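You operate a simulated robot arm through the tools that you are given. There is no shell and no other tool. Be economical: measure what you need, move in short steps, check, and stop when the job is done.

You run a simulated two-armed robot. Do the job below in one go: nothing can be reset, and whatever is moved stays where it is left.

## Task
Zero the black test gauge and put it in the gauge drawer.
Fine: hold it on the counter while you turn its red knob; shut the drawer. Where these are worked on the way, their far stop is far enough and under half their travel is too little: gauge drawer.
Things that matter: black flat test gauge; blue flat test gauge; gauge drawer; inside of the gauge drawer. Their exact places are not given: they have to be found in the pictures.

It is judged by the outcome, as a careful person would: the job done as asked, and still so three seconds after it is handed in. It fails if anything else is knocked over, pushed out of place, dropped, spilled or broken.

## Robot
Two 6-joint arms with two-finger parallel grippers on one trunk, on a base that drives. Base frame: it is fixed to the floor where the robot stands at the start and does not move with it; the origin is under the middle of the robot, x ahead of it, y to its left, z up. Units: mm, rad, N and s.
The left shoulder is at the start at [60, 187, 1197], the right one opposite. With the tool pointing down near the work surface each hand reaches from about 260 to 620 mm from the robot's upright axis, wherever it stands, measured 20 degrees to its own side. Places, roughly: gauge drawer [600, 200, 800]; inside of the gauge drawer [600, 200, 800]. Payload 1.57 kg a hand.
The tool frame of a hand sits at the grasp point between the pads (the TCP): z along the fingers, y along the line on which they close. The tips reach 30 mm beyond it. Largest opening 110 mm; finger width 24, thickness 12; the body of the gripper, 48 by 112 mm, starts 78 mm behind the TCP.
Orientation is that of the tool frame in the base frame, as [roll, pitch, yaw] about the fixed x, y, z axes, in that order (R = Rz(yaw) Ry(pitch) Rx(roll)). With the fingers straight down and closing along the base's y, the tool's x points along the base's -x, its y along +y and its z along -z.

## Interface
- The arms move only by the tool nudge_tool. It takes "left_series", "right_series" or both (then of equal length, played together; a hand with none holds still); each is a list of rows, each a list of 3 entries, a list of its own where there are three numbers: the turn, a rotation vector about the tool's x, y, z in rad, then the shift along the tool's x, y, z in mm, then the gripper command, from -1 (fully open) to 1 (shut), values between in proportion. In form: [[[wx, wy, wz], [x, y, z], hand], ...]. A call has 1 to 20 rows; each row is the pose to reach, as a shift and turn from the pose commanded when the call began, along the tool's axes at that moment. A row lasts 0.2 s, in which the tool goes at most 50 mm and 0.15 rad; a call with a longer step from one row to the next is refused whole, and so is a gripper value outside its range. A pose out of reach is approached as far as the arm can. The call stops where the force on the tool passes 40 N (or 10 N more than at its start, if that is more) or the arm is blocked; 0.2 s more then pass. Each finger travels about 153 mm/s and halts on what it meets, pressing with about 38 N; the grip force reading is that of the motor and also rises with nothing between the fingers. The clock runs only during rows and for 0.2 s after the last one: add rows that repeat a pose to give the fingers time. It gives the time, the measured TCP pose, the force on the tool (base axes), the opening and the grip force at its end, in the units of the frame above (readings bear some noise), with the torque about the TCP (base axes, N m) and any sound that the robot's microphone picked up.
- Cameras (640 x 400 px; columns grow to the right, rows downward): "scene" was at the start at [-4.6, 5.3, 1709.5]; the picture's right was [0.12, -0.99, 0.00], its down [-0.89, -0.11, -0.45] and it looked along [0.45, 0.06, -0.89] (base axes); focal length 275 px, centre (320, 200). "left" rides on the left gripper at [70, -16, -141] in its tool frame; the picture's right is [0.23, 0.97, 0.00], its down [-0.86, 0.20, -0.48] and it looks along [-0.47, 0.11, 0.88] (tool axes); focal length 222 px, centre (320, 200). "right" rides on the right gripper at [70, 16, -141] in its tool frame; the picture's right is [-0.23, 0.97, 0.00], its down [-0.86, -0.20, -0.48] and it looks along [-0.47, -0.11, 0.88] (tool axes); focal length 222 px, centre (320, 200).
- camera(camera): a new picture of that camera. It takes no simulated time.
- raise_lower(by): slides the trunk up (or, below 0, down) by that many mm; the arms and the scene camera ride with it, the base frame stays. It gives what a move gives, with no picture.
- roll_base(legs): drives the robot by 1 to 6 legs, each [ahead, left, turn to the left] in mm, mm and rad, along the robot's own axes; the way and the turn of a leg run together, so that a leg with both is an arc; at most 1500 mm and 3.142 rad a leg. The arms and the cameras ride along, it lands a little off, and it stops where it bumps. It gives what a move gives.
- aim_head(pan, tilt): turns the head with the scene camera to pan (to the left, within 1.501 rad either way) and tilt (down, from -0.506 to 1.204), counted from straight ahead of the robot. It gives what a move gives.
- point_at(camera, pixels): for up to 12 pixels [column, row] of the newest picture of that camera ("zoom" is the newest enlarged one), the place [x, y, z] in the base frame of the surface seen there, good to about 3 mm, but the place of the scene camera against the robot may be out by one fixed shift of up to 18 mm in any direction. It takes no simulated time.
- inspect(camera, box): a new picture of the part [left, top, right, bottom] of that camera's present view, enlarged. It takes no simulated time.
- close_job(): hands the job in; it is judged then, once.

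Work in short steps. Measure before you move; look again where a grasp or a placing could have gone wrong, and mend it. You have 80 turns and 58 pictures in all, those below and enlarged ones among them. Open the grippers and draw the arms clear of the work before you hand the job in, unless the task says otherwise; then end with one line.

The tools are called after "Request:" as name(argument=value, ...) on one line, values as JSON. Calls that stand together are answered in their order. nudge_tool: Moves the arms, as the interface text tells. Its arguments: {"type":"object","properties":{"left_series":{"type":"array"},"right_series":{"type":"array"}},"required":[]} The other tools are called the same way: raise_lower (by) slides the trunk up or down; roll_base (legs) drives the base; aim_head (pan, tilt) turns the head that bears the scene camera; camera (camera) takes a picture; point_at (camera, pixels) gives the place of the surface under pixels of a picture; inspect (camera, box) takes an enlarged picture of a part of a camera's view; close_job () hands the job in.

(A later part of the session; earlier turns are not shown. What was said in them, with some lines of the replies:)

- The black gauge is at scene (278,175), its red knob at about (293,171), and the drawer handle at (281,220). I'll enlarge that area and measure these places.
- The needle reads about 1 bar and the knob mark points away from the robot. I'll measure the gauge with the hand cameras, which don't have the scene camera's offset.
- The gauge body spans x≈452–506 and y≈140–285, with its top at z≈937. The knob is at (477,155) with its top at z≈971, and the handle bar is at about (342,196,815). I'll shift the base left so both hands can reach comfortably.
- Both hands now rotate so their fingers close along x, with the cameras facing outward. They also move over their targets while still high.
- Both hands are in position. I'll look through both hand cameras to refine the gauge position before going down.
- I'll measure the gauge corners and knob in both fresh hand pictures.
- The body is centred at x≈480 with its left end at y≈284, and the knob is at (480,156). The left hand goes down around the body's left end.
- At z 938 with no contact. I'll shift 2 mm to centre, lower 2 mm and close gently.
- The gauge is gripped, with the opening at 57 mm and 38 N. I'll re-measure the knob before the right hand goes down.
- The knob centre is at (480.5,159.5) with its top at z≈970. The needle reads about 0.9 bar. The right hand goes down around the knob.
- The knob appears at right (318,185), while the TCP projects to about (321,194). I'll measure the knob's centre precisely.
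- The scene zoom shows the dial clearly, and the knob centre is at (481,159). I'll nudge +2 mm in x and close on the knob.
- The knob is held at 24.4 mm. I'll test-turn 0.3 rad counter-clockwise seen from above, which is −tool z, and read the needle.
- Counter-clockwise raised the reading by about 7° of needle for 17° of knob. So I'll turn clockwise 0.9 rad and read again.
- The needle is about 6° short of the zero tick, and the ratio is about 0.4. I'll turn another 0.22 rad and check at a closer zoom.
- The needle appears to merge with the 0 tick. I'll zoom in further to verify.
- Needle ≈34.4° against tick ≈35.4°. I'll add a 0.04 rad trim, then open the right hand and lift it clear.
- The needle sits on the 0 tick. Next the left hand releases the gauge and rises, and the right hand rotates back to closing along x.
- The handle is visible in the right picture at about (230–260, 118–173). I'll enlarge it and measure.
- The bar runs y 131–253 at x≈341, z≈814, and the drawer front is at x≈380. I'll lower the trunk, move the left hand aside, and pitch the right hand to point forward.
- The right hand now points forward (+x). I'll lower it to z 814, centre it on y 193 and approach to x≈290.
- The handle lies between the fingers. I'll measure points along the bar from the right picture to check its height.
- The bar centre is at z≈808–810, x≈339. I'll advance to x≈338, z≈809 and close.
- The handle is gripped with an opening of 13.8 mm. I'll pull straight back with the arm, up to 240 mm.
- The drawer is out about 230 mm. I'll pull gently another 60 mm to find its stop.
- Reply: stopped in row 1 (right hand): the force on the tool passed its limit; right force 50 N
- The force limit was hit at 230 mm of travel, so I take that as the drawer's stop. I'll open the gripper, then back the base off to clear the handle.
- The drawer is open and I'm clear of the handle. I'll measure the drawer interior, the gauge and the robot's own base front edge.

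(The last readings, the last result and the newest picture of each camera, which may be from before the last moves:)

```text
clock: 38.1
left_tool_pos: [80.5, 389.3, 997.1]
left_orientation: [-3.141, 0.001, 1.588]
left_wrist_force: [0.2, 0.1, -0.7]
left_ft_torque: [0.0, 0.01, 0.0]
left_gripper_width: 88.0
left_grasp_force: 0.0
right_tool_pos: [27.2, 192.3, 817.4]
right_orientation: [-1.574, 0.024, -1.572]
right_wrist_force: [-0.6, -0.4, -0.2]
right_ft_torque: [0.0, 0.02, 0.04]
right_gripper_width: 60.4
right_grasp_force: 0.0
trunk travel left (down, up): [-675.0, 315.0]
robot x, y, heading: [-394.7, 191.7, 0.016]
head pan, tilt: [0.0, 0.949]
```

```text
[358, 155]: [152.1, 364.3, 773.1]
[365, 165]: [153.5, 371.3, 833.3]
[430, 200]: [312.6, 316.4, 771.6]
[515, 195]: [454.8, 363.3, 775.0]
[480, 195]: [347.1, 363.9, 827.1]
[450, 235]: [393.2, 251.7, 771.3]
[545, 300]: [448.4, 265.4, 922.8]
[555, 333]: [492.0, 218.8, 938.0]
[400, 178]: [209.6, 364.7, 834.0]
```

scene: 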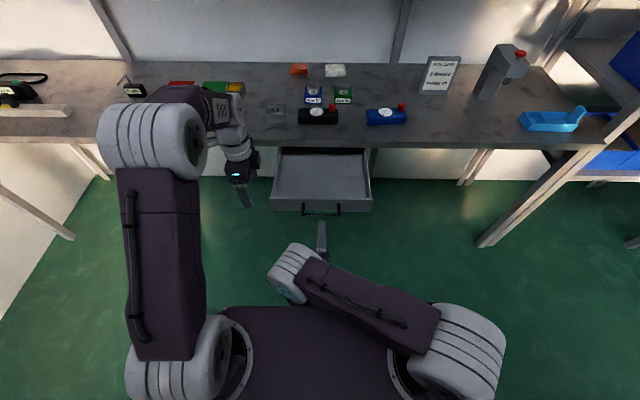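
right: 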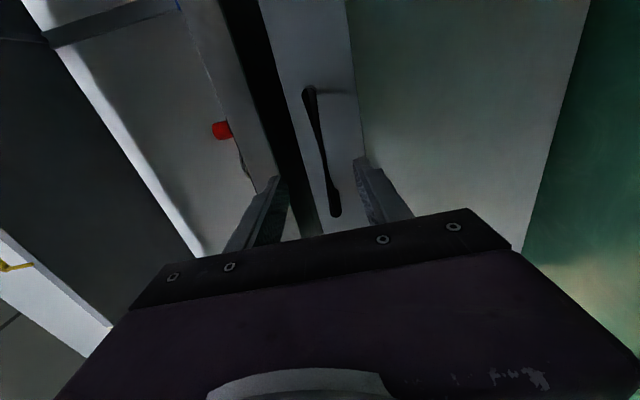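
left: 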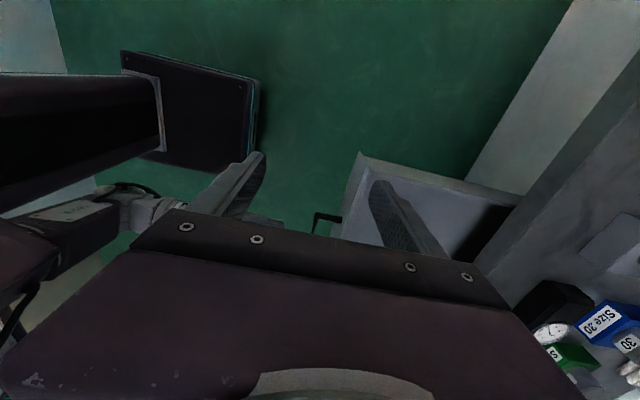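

The drawer floor is at z≈770, the rim at z≈831, interior x≈155–365 and y≈35–360. I'll check how far forward the robot's lower body reaches, using the box at left (190,110).

Request:
point_at(camera="left", pixels=[[257, 85], [245, 160], [200, 120], [258, 110], [135, 145], [125, 55]])

```text
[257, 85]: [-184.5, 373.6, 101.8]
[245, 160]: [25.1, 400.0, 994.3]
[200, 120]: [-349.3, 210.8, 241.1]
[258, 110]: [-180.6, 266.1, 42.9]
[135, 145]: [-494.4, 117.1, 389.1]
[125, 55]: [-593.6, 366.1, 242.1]
```

The base front is only 240 mm high and so passes under the drawer, and the torso clears the handle. I'll raise the trunk and swing the right hand up, down-pointing and aside.

Request:
raise_lower(by=150)

Request:
nudge_tool(right_series=[[[0, 0, 0], [20, -30, 0], -0.1], [[-0.143, 0, 0], [40, -60, 0], -0.1], [[-0.286, 0, 0], [60, -90, 0], -0.1], [[-0.429, 0, 0], [80, -120, 0], -0.1], [[-0.571, 0, 0], [100, -150, 0], -0.1], [[-0.714, 0, 0], [120, -180, 0], -0.1], [[-0.857, 0, 0], [140, -200, 0], -0.1], [[-1.0, 0, 0], [160, -200, 0], -0.1], [[-1.143, 0, 0], [180, -200, 0], -0.1], [[-1.286, 0, 0], [200, -200, 0], -0.1], [[-1.428, 0, 0], [220, -200, 0], -0.1], [[-1.571, 0, 0], [240, -200, 0], -0.1]])

Request:
roll_base(legs=[[295, 0, -0.015]])

Request:
camera(camera="left")

Request:
camera(camera="scene")

```text
clock: 39.9
left_tool_pos: [79.8, 390.1, 1146.1]
left_orientation: [3.142, 0.0, 1.588]
left_wrist_force: [0.3, 0.5, -0.3]
left_ft_torque: [0.03, 0.03, 0.01]
left_gripper_width: 87.9
left_grasp_force: 0.2
right_tool_pos: [27.9, 193.0, 966.9]
right_orientation: [-1.573, 0.022, -1.574]
right_wrist_force: [-0.5, 0.1, -0.8]
right_ft_torque: [0.03, 0.0, 0.02]
right_gripper_width: 60.4
right_grasp_force: 0.1
trunk travel left (down, up): [-825.0, 165.0]
robot x, y, heading: [-395.1, 187.7, 0.017]
head pan, tilt: [0.0, 0.949]
```

```text
clock: 42.5
left_tool_pos: [81.5, 388.3, 1144.6]
left_orientation: [-3.142, -0.001, 1.587]
left_wrist_force: [-0.5, -0.4, 0.7]
left_ft_torque: [0.0, 0.01, 0.04]
left_gripper_width: 88.1
left_grasp_force: 0.1
right_tool_pos: [0.8, -49.6, 1112.2]
right_orientation: [-3.041, 0.124, -1.565]
right_wrist_force: [-0.1, 0.0, 0.3]
right_ft_torque: [-0.01, 0.02, -0.04]
right_gripper_width: 60.5
right_grasp_force: 0.1
right hand out of reach, approached as far as the arm can: row 4, 5, 6, 7, 9, 10, 11, 12
trunk travel left (down, up): [-825.0, 165.0]
robot x, y, heading: [-401.8, 192.5, 0.019]
head pan, tilt: [0.0, 0.949]
```

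```text
clock: 44.5
left_tool_pos: [374.9, 387.4, 1146.1]
left_orientation: [3.14, -0.001, 1.576]
left_wrist_force: [-0.5, -0.4, -0.5]
left_ft_torque: [0.03, 0.01, 0.0]
left_gripper_width: 87.9
left_grasp_force: 0.0
right_tool_pos: [290.6, -51.6, 1115.6]
right_orientation: [-3.038, 0.123, -1.577]
right_wrist_force: [0.0, -0.4, -0.3]
right_ft_torque: [0.01, -0.03, 0.01]
right_gripper_width: 60.3
right_grasp_force: 0.0
trunk travel left (down, up): [-825.0, 165.0]
robot x, y, heading: [-103.1, 193.3, 0.006]
head pan, tilt: [0.0, 0.949]
```

```text
29 pictures are left
```

left: 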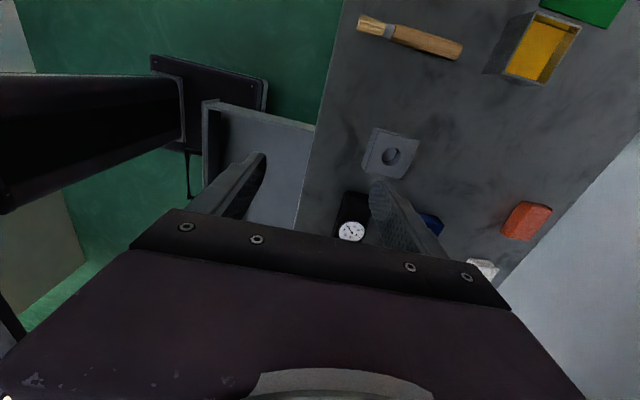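

```text
28 pictures are left
```

scene: 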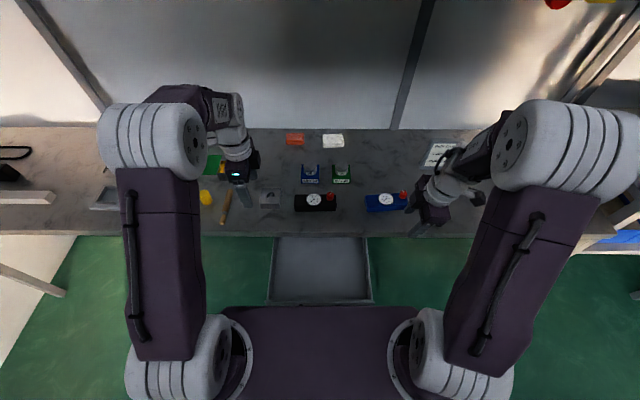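

The hands are clear. I'll move the left hand above the gauge's middle and look again.

Request:
nudge_tool(left_series=[[[0, 0, 0], [-30, 18, 0], -0.6], [[0, 0, 0], [-60, 36, 0], -0.6], [[0, 0, 0], [-90, 54, 0], -0.6], [[0, 0, 0], [-120, 72, 0], -0.6], [[0, 0, 0], [-150, 90, 0], -0.6], [[0, 0, 0], [-174, 105, 0], -0.6], [[0, 0, 0], [-174, 105, 0], -0.6]])

Request:
camera(camera="left")

Request:
inspect(camera="scene", box=[285, 180, 349, 220])

```text
clock: 46.1
left_tool_pos: [464.2, 220.7, 1144.2]
left_orientation: [3.141, 0.0, 1.577]
left_wrist_force: [0.2, -0.3, 0.5]
left_ft_torque: [-0.01, -0.02, 0.03]
left_gripper_width: 87.8
left_grasp_force: 0.1
left hand out of reach, approached as far as the arm can: row 6, 7
right_tool_pos: [291.9, -50.0, 1113.4]
right_orientation: [-3.036, 0.124, -1.578]
right_wrist_force: [0.3, -1.1, -1.1]
right_ft_torque: [0.0, -0.02, 0.04]
right_gripper_width: 60.5
right_grasp_force: 0.1
trunk travel left (down, up): [-825.0, 165.0]
robot x, y, heading: [-102.0, 189.8, 0.003]
head pan, tilt: [0.0, 0.949]
```

```text
27 pictures are left
```

left: 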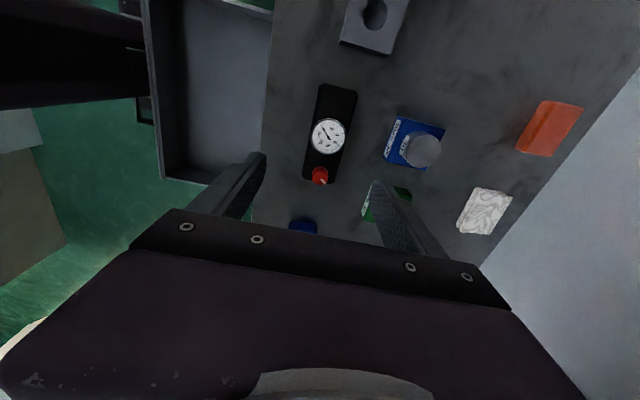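

```text
10.00 times, centred on (317, 200) of scene
```

zoom: 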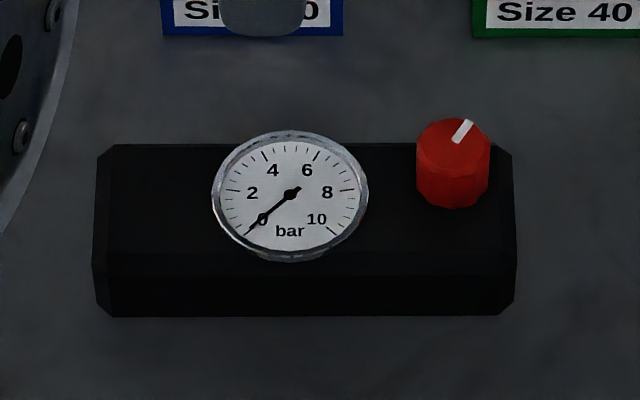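

Zero is intact. x=480 is just out of reach here, so I'll drive 40 mm forward, which still leaves about 30 mm between torso and handle. I'll also measure the gauge again.

Request:
point_at(camera="left", pixels=[[321, 86], [356, 90], [306, 180], [328, 136], [320, 176], [335, 100], [340, 150], [308, 150]])

Request:
roll_base(legs=[[40, 0, 0]])

```text
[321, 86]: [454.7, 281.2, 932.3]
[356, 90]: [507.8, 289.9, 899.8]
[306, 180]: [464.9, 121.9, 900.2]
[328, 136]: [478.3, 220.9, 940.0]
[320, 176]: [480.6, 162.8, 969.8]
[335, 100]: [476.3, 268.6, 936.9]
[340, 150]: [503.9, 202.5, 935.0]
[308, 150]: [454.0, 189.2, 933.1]
```

```text
clock: 47.0
left_tool_pos: [499.2, 221.6, 1146.4]
left_orientation: [3.134, -0.002, 1.577]
left_wrist_force: [-0.4, -0.3, 0.8]
left_ft_torque: [0.0, -0.11, 0.0]
left_gripper_width: 88.0
left_grasp_force: 0.1
right_tool_pos: [325.8, -51.8, 1116.9]
right_orientation: [-3.03, 0.121, -1.576]
right_wrist_force: [-1.0, -0.9, 0.0]
right_ft_torque: [-0.03, -0.06, 0.0]
right_gripper_width: 60.5
right_grasp_force: 0.0
trunk travel left (down, up): [-825.0, 165.0]
robot x, y, heading: [-62.4, 193.6, 0.007]
head pan, tilt: [0.0, 0.949]
```

Gauge centre is at (479.5, 211). I'll correct horizontally first and read where the hand lands.

Request:
nudge_tool(left_series=[[[0, 0, 0], [-5, -10, 20], -0.6], [[0, 0, 0], [-10, -20, 40], -0.6], [[0, 0, 0], [-10, -20, 40], -0.6]])

```text
clock: 47.8
left_tool_pos: [488.7, 211.0, 1103.0]
left_orientation: [-3.139, 0.0, 1.577]
left_wrist_force: [0.5, 0.1, -0.3]
left_ft_torque: [0.02, 0.04, -0.01]
left_gripper_width: 87.8
left_grasp_force: 0.0
right_tool_pos: [332.7, -49.9, 1113.4]
right_orientation: [-3.039, 0.126, -1.576]
right_wrist_force: [0.8, 0.6, 0.8]
right_ft_torque: [0.0, 0.01, -0.03]
right_gripper_width: 60.4
right_grasp_force: 0.0
trunk travel left (down, up): [-825.0, 165.0]
robot x, y, heading: [-61.4, 195.9, 0.008]
head pan, tilt: [0.0, 0.949]
```

At (489,211). I'll correct −9 mm in x and go down to z≈935 around the gauge's middle, staying clear of the knob.

Request:
nudge_tool(left_series=[[[0, 0, 0], [0, -9, 30], -0.6], [[0, 0, 0], [0, -9, 65], -0.6], [[0, 0, 0], [0, -9, 100], -0.6], [[0, 0, 0], [0, -9, 130], -0.6], [[0, 0, 0], [0, -9, 150], -0.6], [[0, 0, 0], [0, -9, 160], -0.6], [[0, 0, 0], [0, -9, 168], -0.6], [[0, 0, 0], [0, -9, 168], -0.6]])

```text
clock: 49.6
left_tool_pos: [476.0, 211.0, 936.3]
left_orientation: [3.139, 0.0, 1.576]
left_wrist_force: [-0.2, 0.1, -0.2]
left_ft_torque: [-0.02, 0.02, 0.0]
left_gripper_width: 88.0
left_grasp_force: 0.2
right_tool_pos: [330.4, -50.9, 1114.5]
right_orientation: [-3.039, 0.123, -1.575]
right_wrist_force: [-0.5, -0.7, -1.0]
right_ft_torque: [-0.03, 0.06, -0.01]
right_gripper_width: 60.8
right_grasp_force: 0.1
trunk travel left (down, up): [-825.0, 165.0]
robot x, y, heading: [-65.1, 196.1, 0.004]
head pan, tilt: [0.0, 0.949]
```

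Down at z 936 with no contact. I'll close on the body at x≈479.5 and lift it 40 mm.

Request:
nudge_tool(left_series=[[[0, 0, 0], [0, 3, 2], -0.6], [[0, 0, 0], [0, 3, 2], -0.2], [[0, 0, 0], [0, 3, 2], 0.1], [[0, 0, 0], [0, 3, 2], 0.3], [[0, 0, 0], [0, 3, 2], 0.3], [[0, 0, 0], [0, 3, -10], 0.3], [[0, 0, 0], [0, 3, -25], 0.3], [[0, 0, 0], [0, 3, -40], 0.3], [[0, 0, 0], [0, 3, -40], 0.3]])

Request:
camera(camera="left")

Request:
camera(camera="scene")

```text
clock: 51.6
left_tool_pos: [479.1, 211.1, 973.9]
left_orientation: [-3.141, -0.001, 1.576]
left_wrist_force: [-0.3, 0.7, -3.5]
left_ft_torque: [0.03, -0.01, -0.01]
left_gripper_width: 57.6
left_grasp_force: 37.7
right_tool_pos: [331.8, -50.3, 1112.6]
right_orientation: [-3.039, 0.124, -1.576]
right_wrist_force: [0.6, -0.2, -0.3]
right_ft_torque: [-0.03, -0.02, -0.01]
right_gripper_width: 60.5
right_grasp_force: 0.0
trunk travel left (down, up): [-825.0, 165.0]
robot x, y, heading: [-63.3, 192.5, 0.01]
head pan, tilt: [0.0, 0.949]
```

```text
25 pictures are left
```

left: 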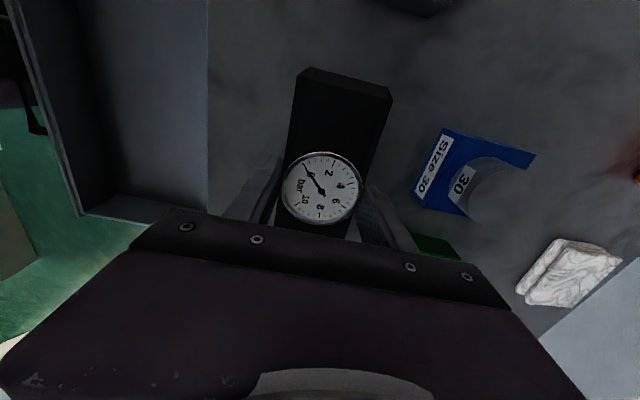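

```text
24 pictures are left
```

scene: 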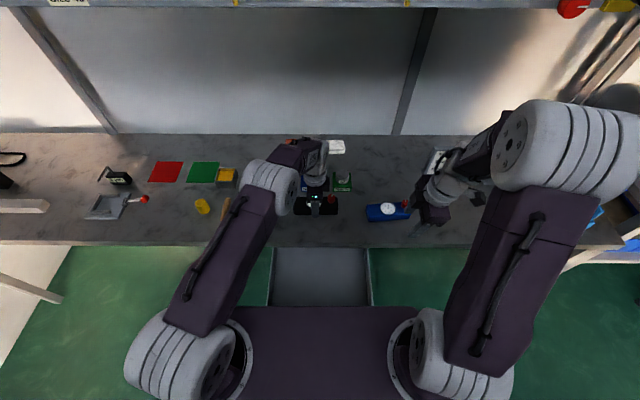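

The gauge is held level at 57.6 mm, weighs about 3.5 N and still reads 0. I'll lift a bit more and carry it back over the drawer to x≈250.

Request:
nudge_tool(left_series=[[[0, 0, 0], [0, 0, -20], 0.3], [[0, 0, 0], [0, 0, -40], 0.3], [[0, 0, 0], [0, -15, -50], 0.3], [[0, 0, 0], [0, -33, -50], 0.3], [[0, 0, 0], [0, -51, -50], 0.3], [[0, 0, 0], [0, -69, -50], 0.3], [[0, 0, 0], [0, -87, -50], 0.3], [[0, 0, 0], [0, -105, -50], 0.3], [[0, 0, 0], [0, -123, -50], 0.3], [[0, 0, 0], [0, -141, -50], 0.3], [[0, 0, 0], [0, -159, -50], 0.3], [[0, 0, 0], [0, -177, -50], 0.3], [[0, 0, 0], [0, -195, -50], 0.3], [[0, 0, 0], [0, -213, -50], 0.3], [[0, 0, 0], [0, -224, -50], 0.3], [[0, 0, 0], [0, -224, -50], 0.3]])

Request:
camera(camera="left")

Request:
camera(camera="scene")

```text
clock: 55.0
left_tool_pos: [253.6, 208.8, 1025.6]
left_orientation: [-3.141, 0.001, 1.576]
left_wrist_force: [0.1, 0.1, -2.6]
left_ft_torque: [0.03, 0.0, 0.02]
left_gripper_width: 57.8
left_grasp_force: 37.9
right_tool_pos: [332.0, -50.1, 1113.9]
right_orientation: [-3.039, 0.124, -1.576]
right_wrist_force: [0.4, -0.4, 0.2]
right_ft_torque: [-0.02, 0.0, 0.0]
right_gripper_width: 60.6
right_grasp_force: 0.0
trunk travel left (down, up): [-825.0, 165.0]
robot x, y, heading: [-59.5, 193.7, 0.008]
head pan, tilt: [0.0, 0.949]
```

```text
23 pictures are left
```

left: 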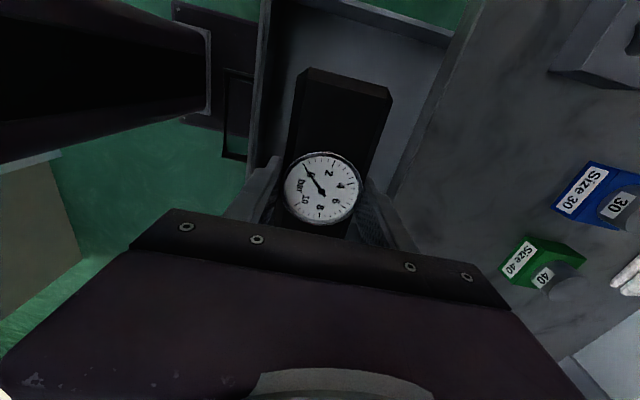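

```text
22 pictures are left
```

scene: 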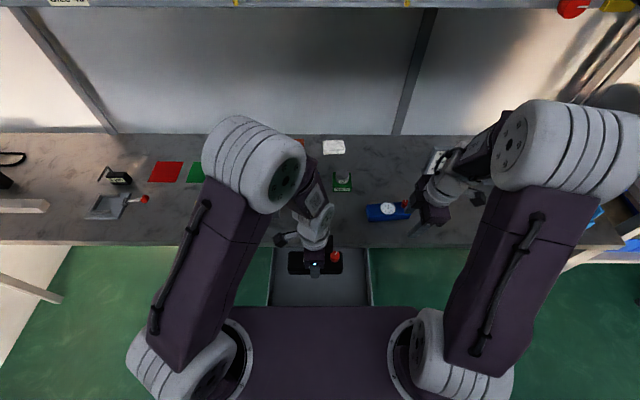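

The gauge is over the open drawer. I'll lower with the arm toward z≈830 first.

Request:
nudge_tool(left_series=[[[0, 0, 0], [0, 0, 20], 0.3], [[0, 0, 0], [0, 0, 40], 0.3], [[0, 0, 0], [0, 0, 60], 0.3], [[0, 0, 0], [0, 0, 80], 0.3], [[0, 0, 0], [0, 0, 100], 0.3], [[0, 0, 0], [0, 0, 120], 0.3], [[0, 0, 0], [0, 0, 140], 0.3], [[0, 0, 0], [0, 0, 160], 0.3], [[0, 0, 0], [0, 0, 175], 0.3], [[0, 0, 0], [0, 0, 190], 0.3], [[0, 0, 0], [0, 0, 190], 0.3]])

Request:
camera(camera="left")

```text
clock: 57.4
left_tool_pos: [253.4, 209.2, 836.7]
left_orientation: [-3.14, -0.001, 1.577]
left_wrist_force: [-0.8, 0.2, -2.8]
left_ft_torque: [0.05, 0.02, -0.01]
left_gripper_width: 57.7
left_grasp_force: 37.5
right_tool_pos: [331.9, -50.3, 1112.6]
right_orientation: [-3.038, 0.125, -1.574]
right_wrist_force: [0.6, -0.4, -0.4]
right_ft_torque: [0.04, -0.03, 0.0]
right_gripper_width: 60.6
right_grasp_force: 0.1
trunk travel left (down, up): [-825.0, 165.0]
robot x, y, heading: [-62.1, 189.9, 0.005]
head pan, tilt: [0.0, 0.949]
```

```text
21 pictures are left
```

left: 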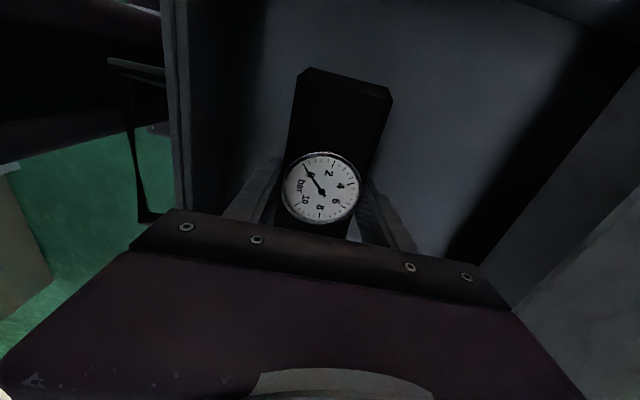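

I'll measure the drawer floor near the gauge, to set the final height.

Request:
point_at(camera="left", pixels=[[250, 90], [430, 120], [400, 200], [350, 40], [340, 100], [175, 130]])

```text
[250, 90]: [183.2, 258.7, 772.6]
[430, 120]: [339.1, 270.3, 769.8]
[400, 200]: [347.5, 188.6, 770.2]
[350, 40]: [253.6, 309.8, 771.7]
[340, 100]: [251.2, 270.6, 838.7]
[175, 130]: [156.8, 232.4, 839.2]
```

The floor is at z≈771, so contact should come at TCP≈805.5. I'll lower slowly and check the force.

Request:
nudge_tool(left_series=[[[0, 0, 0], [0, 0, 12], 0.3], [[0, 0, 0], [0, 0, 22], 0.3], [[0, 0, 0], [0, 0, 27], 0.3], [[0, 0, 0], [0, 0, 29], 0.3], [[0, 0, 0], [0, 0, 31], 0.3], [[0, 0, 0], [0, 0, 31], 0.3]])

```text
clock: 58.8
left_tool_pos: [255.4, 211.3, 805.6]
left_orientation: [-3.141, 0.0, 1.577]
left_wrist_force: [-1.0, -0.5, -1.5]
left_ft_torque: [-0.11, 0.01, 0.01]
left_gripper_width: 57.9
left_grasp_force: 38.0
right_tool_pos: [330.4, -51.4, 1114.4]
right_orientation: [-3.039, 0.126, -1.577]
right_wrist_force: [0.1, 0.4, -1.3]
right_ft_torque: [0.0, 0.01, -0.01]
right_gripper_width: 60.8
right_grasp_force: 0.1
trunk travel left (down, up): [-825.0, 165.0]
robot x, y, heading: [-64.6, 191.6, 0.011]
head pan, tilt: [0.0, 0.949]
```

The load is starting to come off the hand. I'll go 2 mm more, then open and rise straight up.

Request:
nudge_tool(left_series=[[[0, 0, 0], [0, 0, 1], 0.3], [[0, 0, 0], [0, 0, 2], 0.3], [[0, 0, 0], [0, 0, 2], 0.0], [[0, 0, 0], [0, 0, 2], -0.3], [[0, 0, 0], [0, 0, 2], -0.5], [[0, 0, 0], [0, 0, 2], -0.5], [[0, 0, 0], [0, 0, -15], -0.5], [[0, 0, 0], [0, 0, -45], -0.5], [[0, 0, 0], [0, 0, -85], -0.5], [[0, 0, 0], [0, 0, -125], -0.5], [[0, 0, 0], [0, 0, -165], -0.5], [[0, 0, 0], [0, 0, -205], -0.5], [[0, 0, 0], [0, 0, -245], -0.5]])

Request:
camera(camera="left")

```text
clock: 61.6
left_tool_pos: [254.1, 209.6, 1050.8]
left_orientation: [3.138, 0.002, 1.576]
left_wrist_force: [0.1, -0.6, -0.5]
left_ft_torque: [-0.02, -0.02, 0.0]
left_gripper_width: 82.7
left_grasp_force: 0.1
right_tool_pos: [330.4, -50.2, 1114.4]
right_orientation: [-3.037, 0.124, -1.575]
right_wrist_force: [0.2, -0.6, 0.8]
right_ft_torque: [-0.04, 0.0, 0.02]
right_gripper_width: 60.5
right_grasp_force: 0.0
trunk travel left (down, up): [-825.0, 165.0]
robot x, y, heading: [-62.4, 192.3, 0.012]
head pan, tilt: [0.0, 0.949]
```

```text
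20 pictures are left
```

left: 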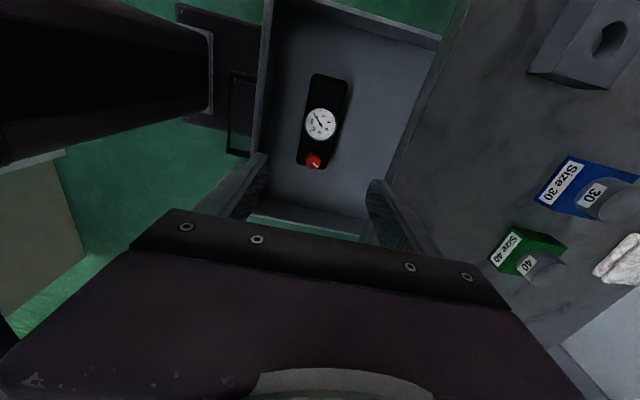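

The gauge lies flat in the drawer, still at zero. I'll move the left hand aside and back the base off to work on the handle again.

Request:
nudge_tool(left_series=[[[0, 0, 0], [20, 0, -20], -0.5], [[0, 0, 0], [45, 0, -40], -0.5], [[0, 0, 0], [70, 0, -60], -0.5], [[0, 0, 0], [95, 0, -80], -0.5], [[0, 0, 0], [120, 0, -90], -0.5], [[0, 0, 0], [145, 0, -90], -0.5], [[0, 0, 0], [165, 0, -90], -0.5], [[0, 0, 0], [180, 0, -90], -0.5]])

Request:
roll_base(legs=[[-398, 0, 0]])

Request:
raise_lower(by=-150)

Request:
nudge_tool(right_series=[[[0, 0, 0], [-20, 0, 0], -0.1], [[0, 0, 0], [-40, 0, 0], -0.1], [[0, 0, 0], [-60, 0, 0], -0.1], [[0, 0, 0], [-80, 0, 0], -0.1], [[0, 0, 0], [-80, 0, 0], -0.1]])

```text
clock: 63.4
left_tool_pos: [252.2, 390.0, 1140.2]
left_orientation: [-3.14, 0.001, 1.576]
left_wrist_force: [0.4, 0.6, -0.3]
left_ft_torque: [0.01, 0.02, 0.0]
left_gripper_width: 82.4
left_grasp_force: 0.2
right_tool_pos: [330.6, -49.3, 1113.9]
right_orientation: [-3.039, 0.124, -1.576]
right_wrist_force: [-0.1, -0.1, -0.3]
right_ft_torque: [0.0, 0.03, 0.0]
right_gripper_width: 60.5
right_grasp_force: 0.1
trunk travel left (down, up): [-825.0, 165.0]
robot x, y, heading: [-65.1, 195.7, 0.001]
head pan, tilt: [0.0, 0.949]
```

```text
clock: 65.9
left_tool_pos: [-149.5, 387.4, 1139.7]
left_orientation: [-3.14, -0.001, 1.582]
left_wrist_force: [-0.2, -0.2, 0.1]
left_ft_torque: [-0.04, 0.01, 0.01]
left_gripper_width: 82.6
left_grasp_force: 0.0
right_tool_pos: [-68.1, -52.2, 1113.8]
right_orientation: [-3.039, 0.124, -1.573]
right_wrist_force: [0.5, 0.2, 0.1]
right_ft_torque: [0.0, 0.03, 0.0]
right_gripper_width: 60.4
right_grasp_force: 0.1
trunk travel left (down, up): [-825.0, 165.0]
robot x, y, heading: [-464.3, 185.3, 0.006]
head pan, tilt: [0.0, 0.949]
```

```text
clock: 67.6
left_tool_pos: [-149.7, 387.0, 989.5]
left_orientation: [-3.141, -0.001, 1.582]
left_wrist_force: [-0.3, -0.1, 0.4]
left_ft_torque: [0.02, 0.02, 0.0]
left_gripper_width: 82.4
left_grasp_force: 0.1
right_tool_pos: [-70.5, -51.8, 964.5]
right_orientation: [-3.038, 0.124, -1.574]
right_wrist_force: [-0.2, -0.8, 0.1]
right_ft_torque: [0.0, 0.01, -0.01]
right_gripper_width: 60.2
right_grasp_force: 0.0
trunk travel left (down, up): [-675.0, 315.0]
robot x, y, heading: [-464.7, 188.5, 0.011]
head pan, tilt: [0.0, 0.949]
```

```text
clock: 68.8
left_tool_pos: [-150.7, 388.2, 990.5]
left_orientation: [-3.142, -0.001, 1.58]
left_wrist_force: [0.0, 0.2, 0.0]
left_ft_torque: [0.03, 0.02, 0.0]
left_gripper_width: 82.4
left_grasp_force: 0.0
right_tool_pos: [-69.0, 26.6, 971.0]
right_orientation: [-3.032, 0.134, -1.571]
right_wrist_force: [0.0, 1.0, -0.2]
right_ft_torque: [-0.01, -0.03, -0.03]
right_gripper_width: 60.6
right_grasp_force: 0.1
right hand out of reach, approached as far as the arm can: row 4
trunk travel left (down, up): [-675.0, 315.0]
robot x, y, heading: [-464.7, 185.8, 0.008]
head pan, tilt: [0.0, 0.949]
```

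The right hand has a slight tilt left over. I'll straighten it and bring it to about (0,165,1050), which was a good pose before.

Request:
nudge_tool(right_series=[[[-0.02, 0.03, 0], [-18.6, -9.5, -6.6], -0.1], [[-0.04, 0.05, 0], [-37, -19, -13], -0.1], [[-0.06, 0.07, 0], [-56, -28.5, -20], -0.1], [[-0.08, 0.09, 0], [-74, -38, -26], -0.1], [[-0.1, 0.11, 0], [-93, -47.5, -33], -0.1], [[-0.11, 0.134, 0], [-111, -57, -39.5], -0.1], [[-0.11, 0.134, 0], [-130, -66.5, -46], -0.1], [[-0.11, 0.134, 0], [-148.5, -76, -52.7], -0.1], [[-0.11, 0.134, 0], [-148.5, -76, -52.7], -0.1]])

```text
clock: 70.8
left_tool_pos: [-150.5, 385.4, 990.7]
left_orientation: [3.141, 0.0, 1.578]
left_wrist_force: [0.0, -0.7, -0.4]
left_ft_torque: [0.0, 0.0, 0.03]
left_gripper_width: 82.7
left_grasp_force: 0.1
right_tool_pos: [-26.8, 150.4, 1017.3]
right_orientation: [3.138, 0.223, -1.579]
right_wrist_force: [-0.3, -0.9, -0.1]
right_ft_torque: [0.0, -0.01, -0.01]
right_gripper_width: 60.7
right_grasp_force: 0.1
right hand out of reach, approached as far as the arm can: row 1, 2, 3, 4, 5, 6, 7, 8, 9
trunk travel left (down, up): [-675.0, 315.0]
robot x, y, heading: [-465.2, 192.1, 0.012]
head pan, tilt: [0.0, 0.949]
```

The result suggests the commanded pose was already straight before my correction. I'll test that by undoing the turn with a small shift.

Request:
nudge_tool(right_series=[[[0.05, -0.06, 0], [8, 8, 10], -0.1], [[0.11, -0.134, 0], [16, 17, 20], -0.1], [[0.11, -0.134, 0], [16, 17, 20], -0.1], [[0.11, -0.134, 0], [16, 17, 20], -0.1]])

```text
clock: 71.8
left_tool_pos: [-151.0, 386.8, 990.0]
left_orientation: [-3.141, 0.0, 1.579]
left_wrist_force: [-0.1, 0.6, 0.2]
left_ft_torque: [-0.04, -0.02, 0.04]
left_gripper_width: 82.5
left_grasp_force: 0.0
right_tool_pos: [-43.5, 140.7, 993.4]
right_orientation: [-3.031, 0.358, -1.573]
right_wrist_force: [-0.1, 0.3, -1.1]
right_ft_torque: [0.0, -0.01, -0.04]
right_gripper_width: 60.8
right_grasp_force: 0.1
trunk travel left (down, up): [-675.0, 315.0]
robot x, y, heading: [-465.3, 186.5, 0.004]
head pan, tilt: [0.0, 0.949]
```

The commanded pose follows the measured one, so the right arm is near a joint limit. I'll use the left hand on the handle instead: the right moves aside and the left goes to about (18,225,1045).

Request:
nudge_tool(left_series=[[[0, 0, 0], [0, 20, -10], -0.1], [[0, 0, 0], [0, 40, -20], -0.1], [[0, 0, 0], [0, 60, -30], -0.1], [[0, 0, 0], [0, 80, -40], -0.1], [[0, 0, 0], [-20, 100, -50], -0.1], [[0, 0, 0], [-45, 120, -55], -0.1], [[0, 0, 0], [-70, 140, -55], -0.1], [[0, 0, 0], [-95, 155, -55], -0.1], [[0, 0, 0], [-120, 168, -55], -0.1], [[0, 0, 0], [-140, 168, -55], -0.1], [[0, 0, 0], [-160, 168, -55], -0.1]], right_series=[[[0, 0, 0], [20, 0, -7], -0.1], [[0, 0, 0], [40, 0, -14], -0.1], [[0, 0, 0], [60, 0, -21], -0.1], [[0, 0, 0], [80, 0, -28], -0.1], [[0, 0, 0], [100, 0, -35], -0.1], [[0, 0, 0], [120, 0, -42], -0.1], [[0, 0, 0], [140, 0, -50], -0.1], [[0, 0, 0], [155, 0, -55], -0.1], [[0, 0, 0], [170, 0, -60], -0.1], [[0, 0, 0], [170, 0, -60], -0.1], [[0, 0, 0], [170, 0, -60], -0.1]])

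```text
clock: 74.2
left_tool_pos: [20.2, 228.8, 1047.1]
left_orientation: [-3.141, 0.001, 1.581]
left_wrist_force: [0.3, -0.5, 0.5]
left_ft_torque: [0.01, 0.01, 0.02]
left_gripper_width: 60.4
left_grasp_force: 0.1
right_tool_pos: [-48.2, -36.7, 989.7]
right_orientation: [-3.031, 0.358, -1.574]
right_wrist_force: [0.6, 0.7, 0.5]
right_ft_torque: [0.02, 0.01, -0.02]
right_gripper_width: 60.2
right_grasp_force: 0.0
trunk travel left (down, up): [-675.0, 315.0]
robot x, y, heading: [-467.9, 189.5, 0.009]
head pan, tilt: [0.0, 0.949]
```

The left hand is in place and straight. I'll pitch it forward in place.

Request:
nudge_tool(left_series=[[[-0.143, 0, 0], [0, 0, 0], -0.1], [[-0.286, 0, 0], [0, 0, 0], -0.1], [[-0.429, 0, 0], [0, 0, 0], -0.1], [[-0.571, 0, 0], [0, 0, 0], -0.1], [[-0.714, 0, 0], [0, 0, 0], -0.1], [[-0.857, 0, 0], [0, 0, 0], -0.1], [[-1.0, 0, 0], [0, 0, 0], -0.1], [[-1.143, 0, 0], [0, 0, 0], -0.1], [[-1.286, 0, 0], [0, 0, 0], -0.1], [[-1.428, 0, 0], [0, 0, 0], -0.1], [[-1.571, 0, 0], [0, 0, 0], -0.1]])

```text
clock: 76.6
left_tool_pos: [19.6, 228.3, 1043.9]
left_orientation: [1.57, -0.001, 1.581]
left_wrist_force: [0.5, 0.8, -0.2]
left_ft_torque: [-0.01, -0.02, 0.0]
left_gripper_width: 60.4
left_grasp_force: 0.1
right_tool_pos: [-47.1, -36.6, 988.9]
right_orientation: [-3.032, 0.358, -1.573]
right_wrist_force: [-0.4, 0.8, 0.0]
right_ft_torque: [-0.02, 0.05, 0.0]
right_gripper_width: 60.5
right_grasp_force: 0.0
trunk travel left (down, up): [-675.0, 315.0]
robot x, y, heading: [-462.8, 189.1, 0.007]
head pan, tilt: [0.0, 0.949]
```

Pitched fine. I'll lower to handle height z≈811 and y≈205; the tips stay short of the handle, which is at x≈105.

Request:
nudge_tool(left_series=[[[0, 0, 0], [-4, -30, 0], -0.1], [[0, 0, 0], [-8, -65, 0], -0.1], [[0, 0, 0], [-12, -100, 0], -0.1], [[0, 0, 0], [-16, -135, 0], -0.1], [[0, 0, 0], [-20, -170, 0], -0.1], [[0, 0, 0], [-23, -205, 0], -0.1], [[0, 0, 0], [-23, -233, 0], -0.1], [[0, 0, 0], [-23, -233, 0], -0.1]])

Request:
camera(camera="left")

```text
clock: 78.4
left_tool_pos: [19.8, 206.7, 808.3]
left_orientation: [1.571, -0.001, 1.582]
left_wrist_force: [1.2, 0.4, -0.5]
left_ft_torque: [0.01, 0.0, 0.01]
left_gripper_width: 60.4
left_grasp_force: 0.0
right_tool_pos: [-48.0, -36.4, 989.5]
right_orientation: [-3.033, 0.359, -1.573]
right_wrist_force: [-0.2, 0.2, 0.0]
right_ft_torque: [0.02, 0.04, 0.02]
right_gripper_width: 60.6
right_grasp_force: 0.1
trunk travel left (down, up): [-675.0, 315.0]
robot x, y, heading: [-464.6, 189.7, 0.013]
head pan, tilt: [0.0, 0.949]
```

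```text
19 pictures are left
```

left: 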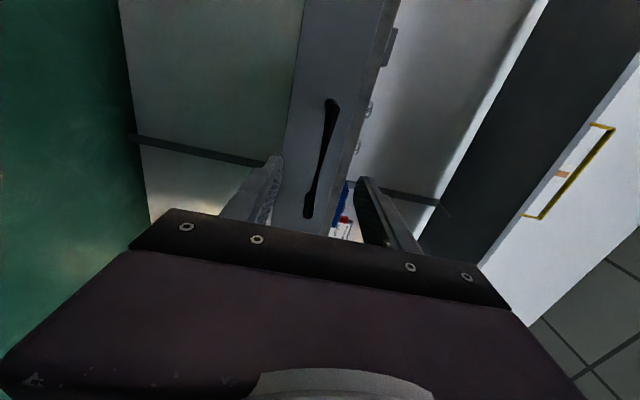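

The handle is between the fingers. I'll measure the bar, and check the knob height against the counter's underside from the scene camera.

Request:
point_at(camera="left", pixels=[[332, 103], [324, 145], [315, 175], [308, 210], [385, 50], [345, 217], [340, 230], [370, 110]])

Request:
inspect(camera="scene", box=[250, 80, 400, 230])

```text
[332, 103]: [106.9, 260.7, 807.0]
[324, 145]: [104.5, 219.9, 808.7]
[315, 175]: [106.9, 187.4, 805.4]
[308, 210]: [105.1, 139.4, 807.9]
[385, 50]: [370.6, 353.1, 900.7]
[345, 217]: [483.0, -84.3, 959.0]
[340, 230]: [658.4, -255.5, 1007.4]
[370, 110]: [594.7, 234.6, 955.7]
```

```text
2.67 times, centred on (325, 155) of scene
```

zoom: 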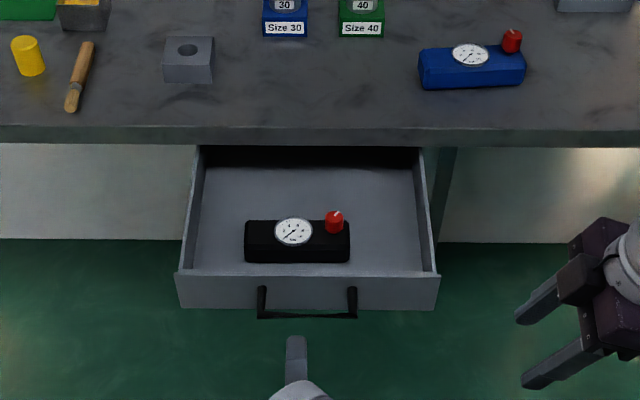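

I'll measure the counter slab's lower edge, the drawer rim and the knob top in this enlarged view, all with the same offset.

Request:
point_at(camera="zoom", pixels=[[300, 129], [300, 136], [300, 140], [300, 142], [300, 274], [334, 214], [334, 220], [320, 240], [186, 250], [320, 205]])

```text
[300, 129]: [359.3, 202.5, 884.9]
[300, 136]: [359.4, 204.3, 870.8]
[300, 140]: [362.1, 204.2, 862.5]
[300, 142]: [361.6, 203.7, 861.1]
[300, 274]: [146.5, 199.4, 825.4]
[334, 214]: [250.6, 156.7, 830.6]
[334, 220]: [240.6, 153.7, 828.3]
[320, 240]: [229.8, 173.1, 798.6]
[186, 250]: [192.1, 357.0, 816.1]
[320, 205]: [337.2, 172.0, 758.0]
```

The knob top (830) clears the slab underside (860) by about 30 mm. I'll advance 84 mm onto the bar at x≈105, z≈807 and close.

Request:
nudge_tool(left_series=[[[0, 0, 0], [0, 0, 20], -0.1], [[0, 0, 0], [0, 0, 40], -0.1], [[0, 0, 0], [0, 0, 60], -0.1], [[0, 0, 0], [0, 0, 74], -0.1], [[0, 0, 0], [0, 0, 84], -0.1], [[0, 0, 0], [0, 0, 84], 0.4], [[0, 0, 0], [0, 0, 84], 0.8], [[0, 0, 0], [0, 0, 84], 0.95], [[0, 0, 0], [0, 0, 84], 0.95]])

```text
clock: 80.4
left_tool_pos: [105.4, 204.8, 809.2]
left_orientation: [1.572, 0.0, 1.582]
left_wrist_force: [0.9, 0.7, 0.5]
left_ft_torque: [0.0, 0.0, 0.06]
left_gripper_width: 13.7
left_grasp_force: 30.3
right_tool_pos: [-48.6, -36.9, 989.9]
right_orientation: [-3.032, 0.359, -1.572]
right_wrist_force: [-0.1, -0.7, -0.6]
right_ft_torque: [0.02, 0.01, 0.0]
right_gripper_width: 60.5
right_grasp_force: 0.1
trunk travel left (down, up): [-675.0, 315.0]
robot x, y, heading: [-468.9, 187.9, 0.013]
head pan, tilt: [0.0, 0.949]
```

The handle is gripped. I'll push by driving the base forward 150 mm, then finish with the arm.

Request:
roll_base(legs=[[75, 0, 0], [75, 0, 0]])

Request:
nudge_tool(left_series=[[[0, 0, 0], [0, 0, 8], 0.95], [[0, 0, 0], [0, 0, 16], 0.95], [[0, 0, 0], [0, 0, 24], 0.95], [[0, 0, 0], [0, 0, 32], 0.95], [[0, 0, 0], [0, 0, 40], 0.95], [[0, 0, 0], [0, 0, 48], 0.95], [[0, 0, 0], [0, 0, 56], 0.95], [[0, 0, 0], [0, 0, 64], 0.95], [[0, 0, 0], [0, 0, 72], 0.95], [[0, 0, 0], [0, 0, 80], 0.95], [[0, 0, 0], [0, 0, 86], 0.95], [[0, 0, 0], [0, 0, 92], 0.95]])

Request:
camera(camera="scene")

```text
clock: 82.1
left_tool_pos: [254.0, 204.5, 811.0]
left_orientation: [1.569, -0.002, 1.58]
left_wrist_force: [0.4, -11.9, 2.1]
left_ft_torque: [0.04, 0.07, -0.38]
left_gripper_width: 13.8
left_grasp_force: 30.1
right_tool_pos: [102.2, -36.2, 987.9]
right_orientation: [-3.034, 0.36, -1.573]
right_wrist_force: [0.5, 0.8, -1.6]
right_ft_torque: [-0.02, 0.05, 0.01]
right_gripper_width: 60.5
right_grasp_force: 0.1
trunk travel left (down, up): [-675.0, 315.0]
robot x, y, heading: [-313.9, 196.2, 0.013]
head pan, tilt: [0.0, 0.949]
```

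```text
clock: 84.7
left_tool_pos: [343.0, 207.0, 810.2]
left_orientation: [1.57, -0.001, 1.581]
left_wrist_force: [-22.1, -4.2, -7.7]
left_ft_torque: [-0.2, 0.01, -0.02]
left_gripper_width: 13.5
left_grasp_force: 30.5
right_tool_pos: [100.1, -35.7, 990.1]
right_orientation: [-3.031, 0.358, -1.57]
right_wrist_force: [-0.1, 0.3, 0.4]
right_ft_torque: [0.01, 0.03, 0.02]
right_gripper_width: 60.3
right_grasp_force: 0.1
trunk travel left (down, up): [-675.0, 315.0]
robot x, y, heading: [-317.3, 192.1, 0.016]
head pan, tilt: [0.0, 0.949]
```

```text
17 pictures are left
```

scene: 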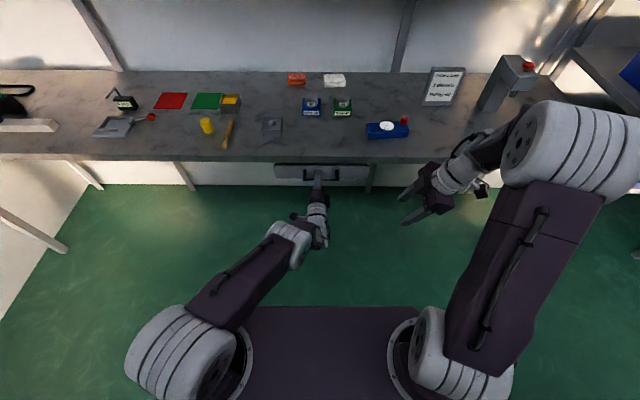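

Pushing at 22 N against the stop with the hand at x=343, so the drawer is shut. I'll open the gripper, withdraw, and verify.

Request:
nudge_tool(left_series=[[[0, 0, 0], [0, 0, 0], 0.6], [[0, 0, 0], [0, 0, -2], 0.2], [[0, 0, 0], [0, 0, -2], -0.1], [[0, 0, 0], [0, 0, -2], -0.1], [[0, 0, 0], [0, 0, -20], -0.1], [[0, 0, 0], [0, 0, -45], -0.1], [[0, 0, 0], [0, 0, -75], -0.1]])

Request:
roll_base(legs=[[-150, 0, 0]])

Request:
camera(camera="scene")

Request:
point_at(camera="scene", pixels=[[320, 155], [300, 155], [345, 155], [320, 148], [285, 152], [360, 152]])

Request:
inspect(camera="scene", box=[250, 60, 400, 210])

```text
clock: 86.3
left_tool_pos: [267.4, 204.6, 809.5]
left_orientation: [1.567, -0.001, 1.58]
left_wrist_force: [0.8, 0.3, -1.0]
left_ft_torque: [0.01, -0.01, 0.01]
left_gripper_width: 60.4
left_grasp_force: 0.1
right_tool_pos: [101.2, -35.0, 988.2]
right_orientation: [-3.032, 0.358, -1.57]
right_wrist_force: [-0.8, 0.7, -0.1]
right_ft_torque: [0.03, -0.05, -0.02]
right_gripper_width: 60.7
right_grasp_force: 0.0
trunk travel left (down, up): [-675.0, 315.0]
robot x, y, heading: [-313.0, 188.4, 0.013]
head pan, tilt: [0.0, 0.949]
```

```text
clock: 87.7
left_tool_pos: [116.4, 205.2, 809.8]
left_orientation: [1.57, 0.0, 1.581]
left_wrist_force: [-0.3, 0.0, -0.9]
left_ft_torque: [0.04, 0.0, 0.02]
left_gripper_width: 60.6
left_grasp_force: 0.1
right_tool_pos: [-49.4, -36.0, 988.1]
right_orientation: [-3.033, 0.359, -1.569]
right_wrist_force: [-0.8, 0.1, -0.2]
right_ft_torque: [0.0, 0.01, 0.01]
right_gripper_width: 60.5
right_grasp_force: 0.0
trunk travel left (down, up): [-675.0, 315.0]
robot x, y, heading: [-470.4, 186.9, 0.01]
head pan, tilt: [0.0, 0.949]
```

```text
16 pictures are left
```

scene: 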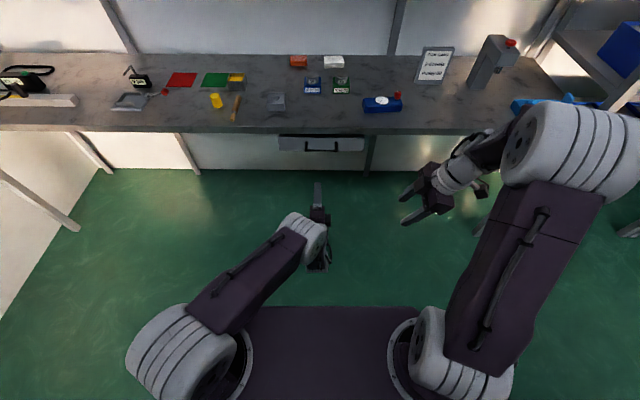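

```text
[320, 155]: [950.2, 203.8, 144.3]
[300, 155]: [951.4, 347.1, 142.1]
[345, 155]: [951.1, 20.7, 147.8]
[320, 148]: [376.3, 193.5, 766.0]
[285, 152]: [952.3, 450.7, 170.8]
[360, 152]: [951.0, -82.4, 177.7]
```

```text
2.67 times, centred on (325, 135) of scene
```

zoom: 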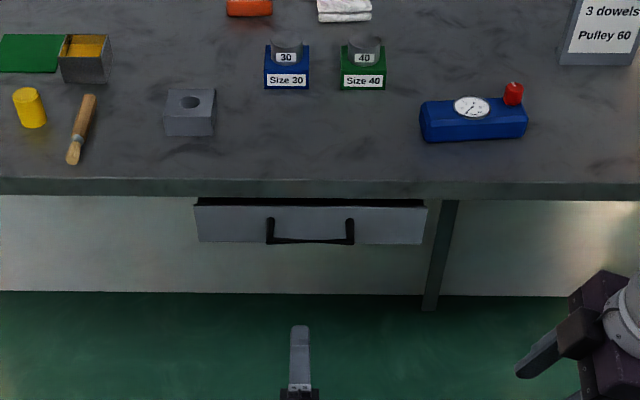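

The drawer front reads x≈376 in the scene frame. The scene camera reads about 10 mm low, which matches the original 384, so the drawer is shut. I'll confirm with a few more points on the front and handle.

Request:
point_at(camera="zoom", pixels=[[220, 225], [240, 230], [380, 225], [400, 230], [310, 242], [310, 190]])

Request:
point_at(camera="left", pixels=[[332, 103]])

Request:
camera(camera="left")

```text
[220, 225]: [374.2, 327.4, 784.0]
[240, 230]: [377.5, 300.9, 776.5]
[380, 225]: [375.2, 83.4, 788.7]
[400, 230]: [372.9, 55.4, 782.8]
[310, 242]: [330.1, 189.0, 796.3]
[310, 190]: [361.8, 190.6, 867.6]
```

```text
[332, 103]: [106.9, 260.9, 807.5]
```

```text
14 pictures are left
```

left: 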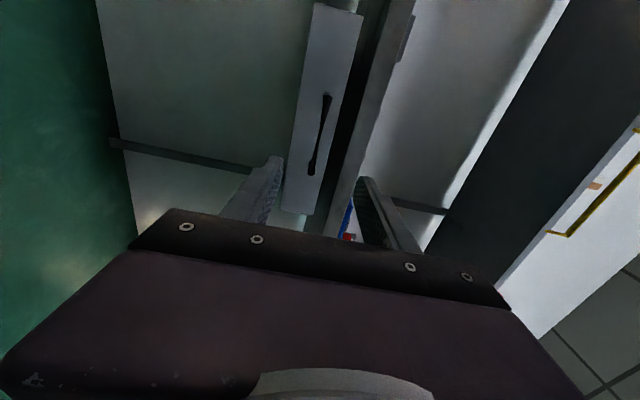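

Request:
point_at(camera="left", pixels=[[327, 96], [319, 135], [312, 172], [330, 60], [295, 180], [305, 100], [370, 100]])

```text
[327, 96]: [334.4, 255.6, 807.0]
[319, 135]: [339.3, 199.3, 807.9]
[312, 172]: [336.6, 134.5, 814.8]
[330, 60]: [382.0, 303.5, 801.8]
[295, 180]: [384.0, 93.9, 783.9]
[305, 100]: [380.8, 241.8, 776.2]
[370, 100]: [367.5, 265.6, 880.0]
```

The bar is at x≈338 and the front at x≈383, the same as at the start, so the drawer is fully shut. Both grippers are open and clear of the work, so I'm handing in.

Request:
close_job()

```text
The job is handed in.
```

The black gauge is zeroed and lying flat in the gauge drawer, and the drawer is shut; both grippers are open and clear of the work.
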